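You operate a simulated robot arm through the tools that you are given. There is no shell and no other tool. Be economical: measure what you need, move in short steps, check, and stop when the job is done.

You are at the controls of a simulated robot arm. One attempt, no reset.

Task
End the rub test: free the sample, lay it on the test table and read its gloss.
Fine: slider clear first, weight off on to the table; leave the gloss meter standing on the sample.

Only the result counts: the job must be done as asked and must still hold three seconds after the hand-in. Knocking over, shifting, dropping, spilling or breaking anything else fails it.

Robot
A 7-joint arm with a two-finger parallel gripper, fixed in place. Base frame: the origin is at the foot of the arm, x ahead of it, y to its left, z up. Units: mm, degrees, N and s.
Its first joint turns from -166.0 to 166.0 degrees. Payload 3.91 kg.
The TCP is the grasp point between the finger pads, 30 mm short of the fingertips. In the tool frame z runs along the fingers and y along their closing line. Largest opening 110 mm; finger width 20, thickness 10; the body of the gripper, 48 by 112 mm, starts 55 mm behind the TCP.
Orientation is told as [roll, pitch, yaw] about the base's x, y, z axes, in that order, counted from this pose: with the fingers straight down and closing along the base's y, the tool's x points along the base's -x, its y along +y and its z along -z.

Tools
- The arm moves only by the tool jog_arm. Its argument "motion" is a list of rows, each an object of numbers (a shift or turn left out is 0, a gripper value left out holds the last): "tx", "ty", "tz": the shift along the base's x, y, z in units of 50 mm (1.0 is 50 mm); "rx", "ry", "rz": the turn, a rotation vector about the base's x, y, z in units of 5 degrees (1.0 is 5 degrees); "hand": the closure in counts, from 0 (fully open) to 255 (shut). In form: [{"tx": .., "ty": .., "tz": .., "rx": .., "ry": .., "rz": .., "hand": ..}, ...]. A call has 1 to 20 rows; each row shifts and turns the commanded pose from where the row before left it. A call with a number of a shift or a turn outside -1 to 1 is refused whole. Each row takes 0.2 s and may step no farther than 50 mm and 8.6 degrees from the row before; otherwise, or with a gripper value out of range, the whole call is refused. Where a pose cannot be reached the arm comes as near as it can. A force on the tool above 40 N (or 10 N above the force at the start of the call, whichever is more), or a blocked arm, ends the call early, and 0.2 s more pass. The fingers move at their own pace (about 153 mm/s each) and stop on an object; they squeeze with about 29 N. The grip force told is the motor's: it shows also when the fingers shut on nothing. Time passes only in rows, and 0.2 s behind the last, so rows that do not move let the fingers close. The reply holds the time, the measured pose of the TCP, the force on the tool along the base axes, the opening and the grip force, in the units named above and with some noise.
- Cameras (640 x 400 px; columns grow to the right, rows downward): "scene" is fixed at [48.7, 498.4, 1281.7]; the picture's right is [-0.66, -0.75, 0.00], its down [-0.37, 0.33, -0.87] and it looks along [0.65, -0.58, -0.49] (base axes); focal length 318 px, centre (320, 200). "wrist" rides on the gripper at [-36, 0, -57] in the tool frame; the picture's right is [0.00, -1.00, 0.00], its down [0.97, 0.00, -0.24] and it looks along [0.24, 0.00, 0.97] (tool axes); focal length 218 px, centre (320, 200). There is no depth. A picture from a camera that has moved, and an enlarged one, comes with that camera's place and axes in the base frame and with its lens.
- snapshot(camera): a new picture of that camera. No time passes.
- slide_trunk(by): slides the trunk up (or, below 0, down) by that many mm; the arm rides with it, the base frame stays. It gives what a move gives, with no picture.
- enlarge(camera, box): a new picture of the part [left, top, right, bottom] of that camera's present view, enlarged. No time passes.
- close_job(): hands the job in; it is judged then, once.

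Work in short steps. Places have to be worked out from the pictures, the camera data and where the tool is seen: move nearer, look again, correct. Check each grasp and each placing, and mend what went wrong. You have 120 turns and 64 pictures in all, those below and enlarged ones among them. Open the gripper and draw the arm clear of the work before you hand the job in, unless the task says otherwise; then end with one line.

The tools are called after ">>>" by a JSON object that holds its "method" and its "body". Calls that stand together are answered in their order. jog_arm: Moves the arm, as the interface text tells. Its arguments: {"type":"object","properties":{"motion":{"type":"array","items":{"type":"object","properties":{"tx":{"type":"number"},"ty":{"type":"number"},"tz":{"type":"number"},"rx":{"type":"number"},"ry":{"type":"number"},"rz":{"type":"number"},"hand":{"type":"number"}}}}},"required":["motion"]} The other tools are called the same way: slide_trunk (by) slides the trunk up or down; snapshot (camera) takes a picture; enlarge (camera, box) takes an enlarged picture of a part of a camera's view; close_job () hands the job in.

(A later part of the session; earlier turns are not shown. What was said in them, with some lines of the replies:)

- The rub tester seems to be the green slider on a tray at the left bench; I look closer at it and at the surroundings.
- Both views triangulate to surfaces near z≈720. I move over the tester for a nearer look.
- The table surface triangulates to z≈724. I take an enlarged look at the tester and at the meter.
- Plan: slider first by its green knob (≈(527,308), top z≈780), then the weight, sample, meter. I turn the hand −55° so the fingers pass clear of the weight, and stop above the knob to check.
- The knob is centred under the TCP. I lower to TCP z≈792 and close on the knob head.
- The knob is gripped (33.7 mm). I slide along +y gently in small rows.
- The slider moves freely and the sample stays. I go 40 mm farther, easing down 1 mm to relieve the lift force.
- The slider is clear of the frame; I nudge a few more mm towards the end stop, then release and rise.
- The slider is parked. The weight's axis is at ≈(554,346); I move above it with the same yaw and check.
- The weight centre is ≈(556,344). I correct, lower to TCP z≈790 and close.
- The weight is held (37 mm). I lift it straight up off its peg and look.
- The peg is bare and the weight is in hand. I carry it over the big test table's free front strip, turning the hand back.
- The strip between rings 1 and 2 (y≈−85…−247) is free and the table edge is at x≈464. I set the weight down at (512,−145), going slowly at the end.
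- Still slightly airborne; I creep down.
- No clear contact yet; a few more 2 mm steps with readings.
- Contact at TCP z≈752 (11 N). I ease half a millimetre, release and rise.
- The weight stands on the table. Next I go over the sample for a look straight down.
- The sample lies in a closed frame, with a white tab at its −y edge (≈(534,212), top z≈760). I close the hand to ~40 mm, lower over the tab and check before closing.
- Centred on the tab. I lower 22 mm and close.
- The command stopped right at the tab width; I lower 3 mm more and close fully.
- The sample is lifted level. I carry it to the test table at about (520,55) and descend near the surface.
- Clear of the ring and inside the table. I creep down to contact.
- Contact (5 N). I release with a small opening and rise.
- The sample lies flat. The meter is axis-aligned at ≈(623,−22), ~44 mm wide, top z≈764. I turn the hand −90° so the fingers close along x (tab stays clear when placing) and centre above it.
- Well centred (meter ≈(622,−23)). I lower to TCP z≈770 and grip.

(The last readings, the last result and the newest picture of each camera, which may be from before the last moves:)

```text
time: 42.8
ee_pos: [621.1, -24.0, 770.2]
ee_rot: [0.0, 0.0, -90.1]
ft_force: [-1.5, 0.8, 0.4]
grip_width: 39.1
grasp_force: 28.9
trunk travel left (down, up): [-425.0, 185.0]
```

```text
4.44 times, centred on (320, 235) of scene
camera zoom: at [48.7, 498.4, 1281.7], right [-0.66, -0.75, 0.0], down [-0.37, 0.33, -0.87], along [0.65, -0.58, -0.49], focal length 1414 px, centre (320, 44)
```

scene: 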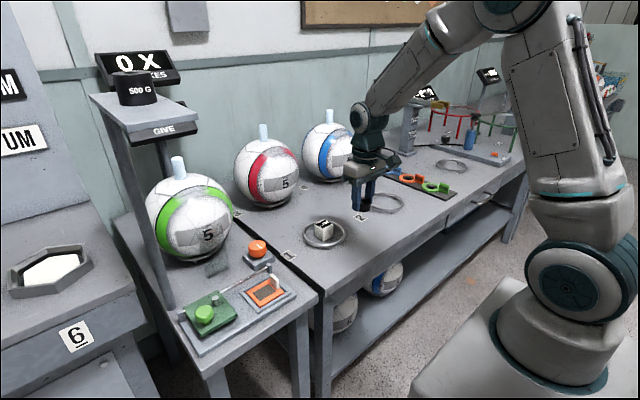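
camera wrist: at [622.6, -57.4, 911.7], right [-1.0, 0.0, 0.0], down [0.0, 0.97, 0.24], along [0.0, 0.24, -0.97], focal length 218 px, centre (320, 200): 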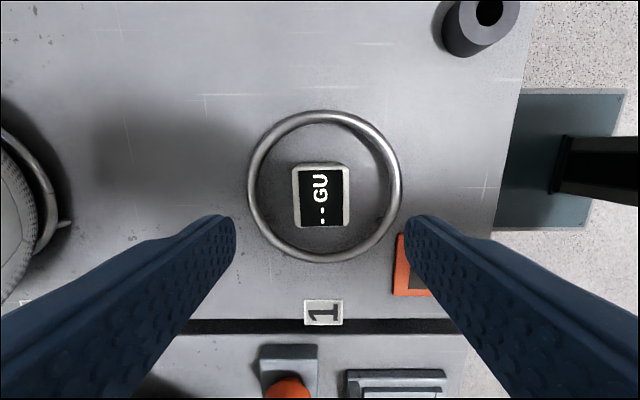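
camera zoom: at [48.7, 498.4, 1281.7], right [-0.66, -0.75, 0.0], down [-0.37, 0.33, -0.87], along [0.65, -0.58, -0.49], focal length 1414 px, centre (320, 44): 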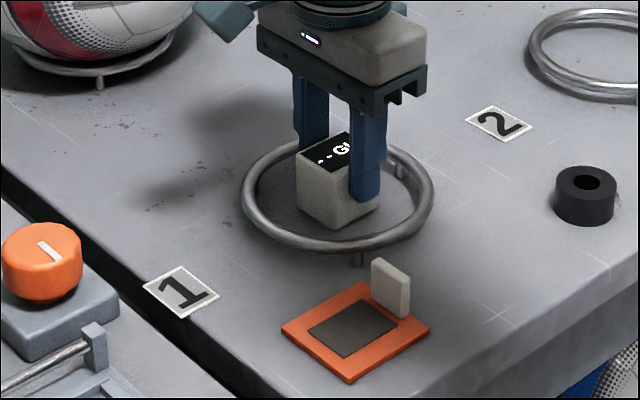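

Gripped (39 mm). I lift clear of the ring and tab, move above the patch at ≈(520,59), and check before lowering.

>>> {"method": "jog_arm", "body": {"motion": [{"tz": 0.4}, {"tz": 0.8}, {"tz": 0.6}, {"tx": -0.67, "ty": 0.55}, {"tx": -0.67, "ty": 0.55}, {"tx": -0.68, "ty": 0.56}, {}]}}

>>> {"method": "snapshot", "body": {"camera": "wrist"}}

>>> {"method": "enlarge", "body": {"camera": "scene", "box": [260, 190, 380, 280]}}

```text
time: 44.4
ee_pos: [522.4, 62.8, 862.4]
ee_rot: [-0.1, 0.0, -90.1]
ft_force: [0.1, -0.1, -1.4]
grip_width: 38.9
grasp_force: 29.0
trunk travel left (down, up): [-425.0, 185.0]
```

```text
21 pictures are left
camera wrist: at [521.1, 25.9, 918.2], right [-1.0, 0.0, 0.0], down [0.0, 0.97, 0.24], along [0.0, 0.24, -0.97], focal length 218 px, centre (320, 200)
```

wrist: 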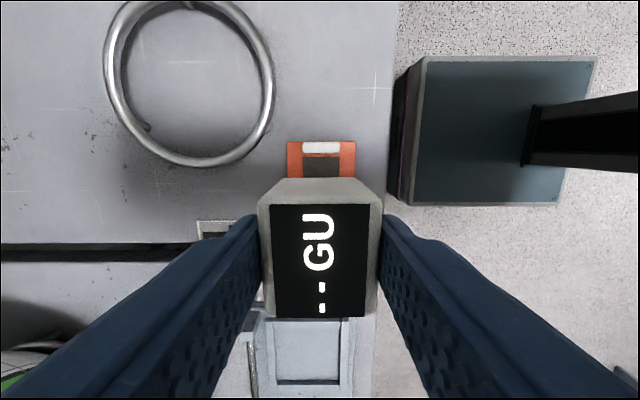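

```text
4.44 times, centred on (320, 235) of scene
camera zoom: at [48.7, 498.4, 1281.7], right [-0.66, -0.75, 0.0], down [-0.37, 0.33, -0.87], along [0.65, -0.58, -0.49], focal length 1414 px, centre (320, 44)
```

zoom: 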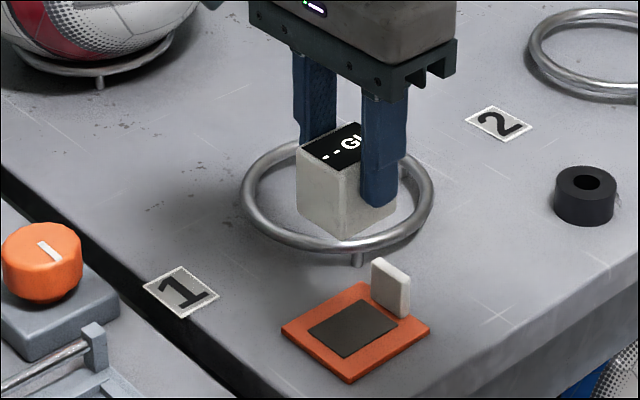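

Sample and tab line up in x; I shift −4 mm in y and lower to about 10 mm above the sample.

>>> {"method": "jog_arm", "body": {"motion": [{"ty": -0.08, "tx": -0.02}, {"tz": -0.6}, {"tz": -0.5}, {"tz": -0.32}, {}]}}

>>> {"method": "enlarge", "body": {"camera": "scene", "box": [290, 210, 370, 270]}}

>>> {"method": "snapshot", "body": {"camera": "wrist"}}

```text
time: 45.6
ee_pos: [520.3, 55.1, 789.7]
ee_rot: [-0.1, -0.1, -90.1]
ft_force: [0.4, -0.6, -0.7]
grip_width: 39.1
grasp_force: 29.2
trunk travel left (down, up): [-425.0, 185.0]
```

```text
6.67 times, centred on (330, 240) of scene
camera zoom: at [48.7, 498.4, 1281.7], right [-0.66, -0.75, 0.0], down [-0.37, 0.33, -0.87], along [0.65, -0.58, -0.49], focal length 2121 px, centre (253, -67)
```

zoom: 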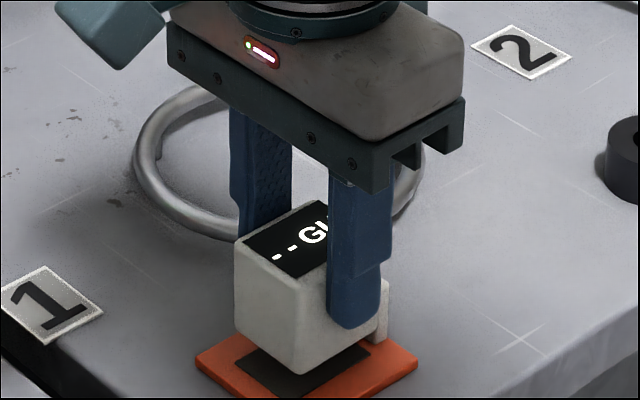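

```text
18 pictures are left
camera wrist: at [519.7, 19.5, 846.4], right [-1.0, 0.0, 0.0], down [0.0, 0.97, 0.24], along [0.0, 0.24, -0.97], focal length 218 px, centre (320, 200)
```

wrist: 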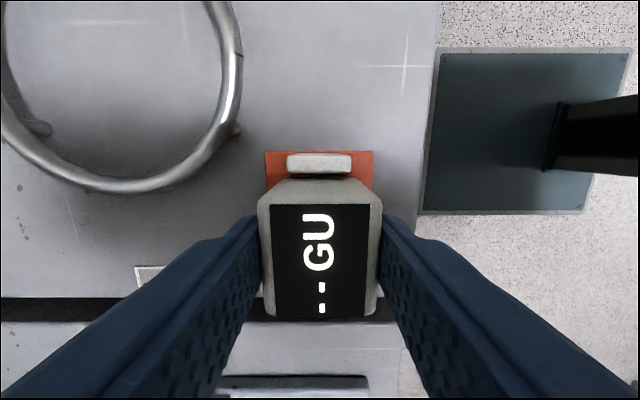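

The meter sits slightly toward the tab; I shift +4 mm in y and creep down to contact.

>>> {"method": "jog_arm", "body": {"motion": [{"ty": 0.08}, {"tz": -0.1}, {"tz": -0.04}, {}]}}

>>> {"method": "enlarge", "body": {"camera": "scene", "box": [290, 210, 370, 270]}}

```text
time: 46.6
ee_pos: [520.9, 58.8, 783.5]
ee_rot: [0.0, 0.0, -90.1]
ft_force: [-0.5, -0.5, -1.0]
grip_width: 39.2
grasp_force: 29.2
trunk travel left (down, up): [-425.0, 185.0]
```

```text
6.67 times, centred on (330, 240) of scene
camera zoom: at [48.7, 498.4, 1281.7], right [-0.66, -0.75, 0.0], down [-0.37, 0.33, -0.87], along [0.65, -0.58, -0.49], focal length 2121 px, centre (253, -67)
```

zoom: 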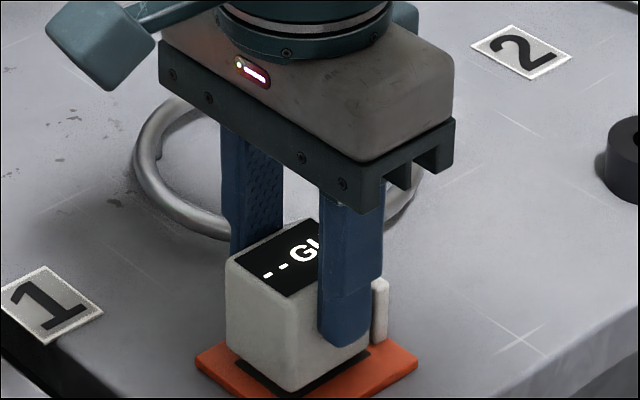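

Well aligned with the patch. Continue down in 1.5–2 mm steps.

>>> {"method": "jog_arm", "body": {"motion": [{"tz": -0.04}, {}]}}

>>> {"method": "jog_arm", "body": {"motion": [{"tz": -0.03}, {}]}}

>>> {"method": "jog_arm", "body": {"motion": [{"tz": -0.02}, {}]}}

```text
time: 47.2
ee_pos: [520.6, 58.4, 780.4]
ee_rot: [0.0, -0.1, -90.0]
ft_force: [-0.4, 0.6, -0.7]
grip_width: 39.2
grasp_force: 29.1
trunk travel left (down, up): [-425.0, 185.0]
```

```text
time: 47.8
ee_pos: [520.7, 60.9, 778.8]
ee_rot: [0.0, 0.0, -90.0]
ft_force: [-0.3, 0.2, -1.1]
grip_width: 39.2
grasp_force: 29.2
trunk travel left (down, up): [-425.0, 185.0]
```

```text
time: 48.4
ee_pos: [520.6, 59.4, 778.0]
ee_rot: [0.0, -0.1, -89.9]
ft_force: [0.5, 0.1, -1.3]
grip_width: 39.2
grasp_force: 29.5
trunk travel left (down, up): [-425.0, 185.0]
```

>>> {"method": "jog_arm", "body": {"motion": [{"tz": -0.02}, {}]}}

>>> {"method": "jog_arm", "body": {"motion": [{"tz": -0.02}, {}]}}

>>> {"method": "jog_arm", "body": {"motion": [{"tz": -0.02}, {}]}}

```text
time: 49.0
ee_pos: [521.4, 59.7, 777.6]
ee_rot: [0.0, 0.0, -90.1]
ft_force: [0.1, -0.2, -0.6]
grip_width: 39.3
grasp_force: 28.6
trunk travel left (down, up): [-425.0, 185.0]
```

```text
time: 49.6
ee_pos: [520.9, 60.6, 775.7]
ee_rot: [0.0, 0.0, -90.1]
ft_force: [0.3, 0.7, -0.1]
grip_width: 39.0
grasp_force: 28.8
trunk travel left (down, up): [-425.0, 185.0]
```

```text
time: 50.2
ee_pos: [521.0, 60.4, 776.3]
ee_rot: [0.1, -0.1, -90.3]
ft_force: [-1.1, -0.4, 6.8]
grip_width: 39.3
grasp_force: 29.3
trunk travel left (down, up): [-425.0, 185.0]
```

Contact (≈7 N). I release, wait and rise straight up.

>>> {"method": "jog_arm", "body": {"motion": [{"hand": 93}, {}, {"tz": 0.3}, {"tz": 0.7}, {"tz": 0.8}, {"tz": 0.8}, {}]}}

>>> {"method": "enlarge", "body": {"camera": "scene", "box": [290, 210, 370, 270]}}

>>> {"method": "snapshot", "body": {"camera": "wrist"}}

>>> {"method": "snapshot", "body": {"camera": "scene"}}

```text
time: 51.8
ee_pos: [520.2, 58.3, 906.1]
ee_rot: [0.0, 0.0, -90.1]
ft_force: [0.2, 0.2, 0.3]
grip_width: 70.2
grasp_force: 0.1
trunk travel left (down, up): [-425.0, 185.0]
```

```text
6.67 times, centred on (330, 240) of scene
camera zoom: at [48.7, 498.4, 1281.7], right [-0.66, -0.75, 0.0], down [-0.37, 0.33, -0.87], along [0.65, -0.58, -0.49], focal length 2121 px, centre (253, -67)
```

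zoom: 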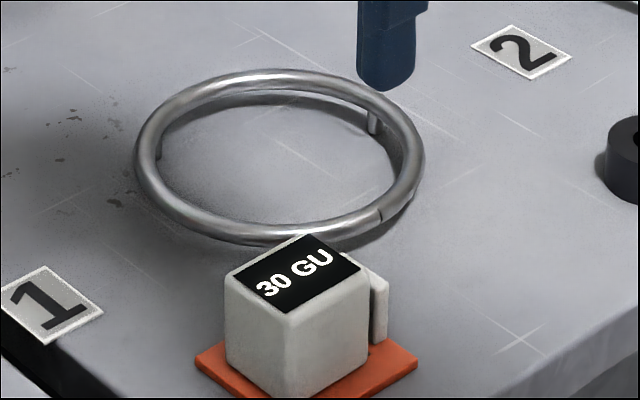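

```text
15 pictures are left
camera wrist: at [519.4, 22.7, 962.5], right [-1.0, 0.0, 0.0], down [0.0, 0.97, 0.24], along [0.0, 0.24, -0.97], focal length 218 px, centre (320, 200)
```

wrist: 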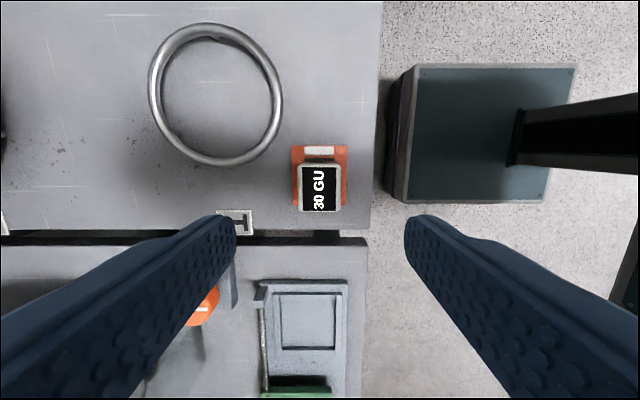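

```text
14 pictures are left
```

scene: 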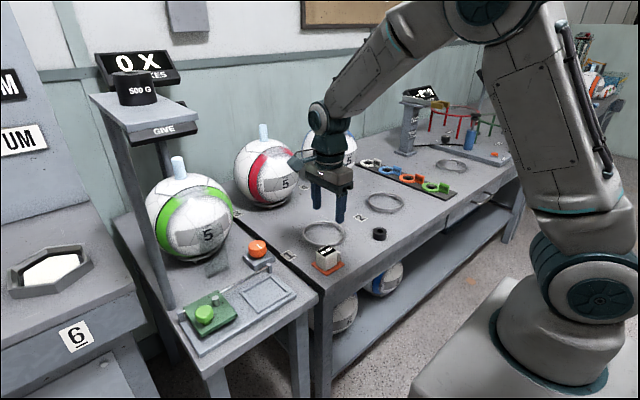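

The meter stands on the sample and reads 30 GU; slider is parked and the weight is on the table. I open fully, draw the arm up and clear, then hand in.

>>> {"method": "jog_arm", "body": {"motion": [{"tz": 0.8, "hand": 0}, {"tz": 0.8}, {}, {}]}}

>>> {"method": "enlarge", "body": {"camera": "scene", "box": [170, 200, 410, 330]}}

```text
time: 52.8
ee_pos: [522.2, 58.9, 986.6]
ee_rot: [0.0, 0.0, -90.1]
ft_force: [-0.6, -0.2, -0.2]
grip_width: 109.9
grasp_force: 0.0
trunk travel left (down, up): [-425.0, 185.0]
```

```text
2.67 times, centred on (290, 265) of scene
camera zoom: at [48.7, 498.4, 1281.7], right [-0.66, -0.75, 0.0], down [-0.37, 0.33, -0.87], along [0.65, -0.58, -0.49], focal length 848 px, centre (400, 27)
```

zoom: 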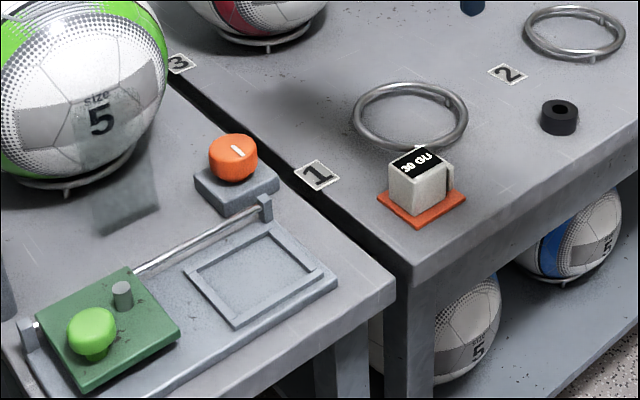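

Everything stands as asked, so I hand in.

>>> {"method": "close_job", "body": {}}

```text
The job is handed in.
```

The rub test is ended and handed in: I moved the slider clear, put the 150 g weight on the test table, and laid the sample flat there with the gloss meter standing on it, reading 30 GU.
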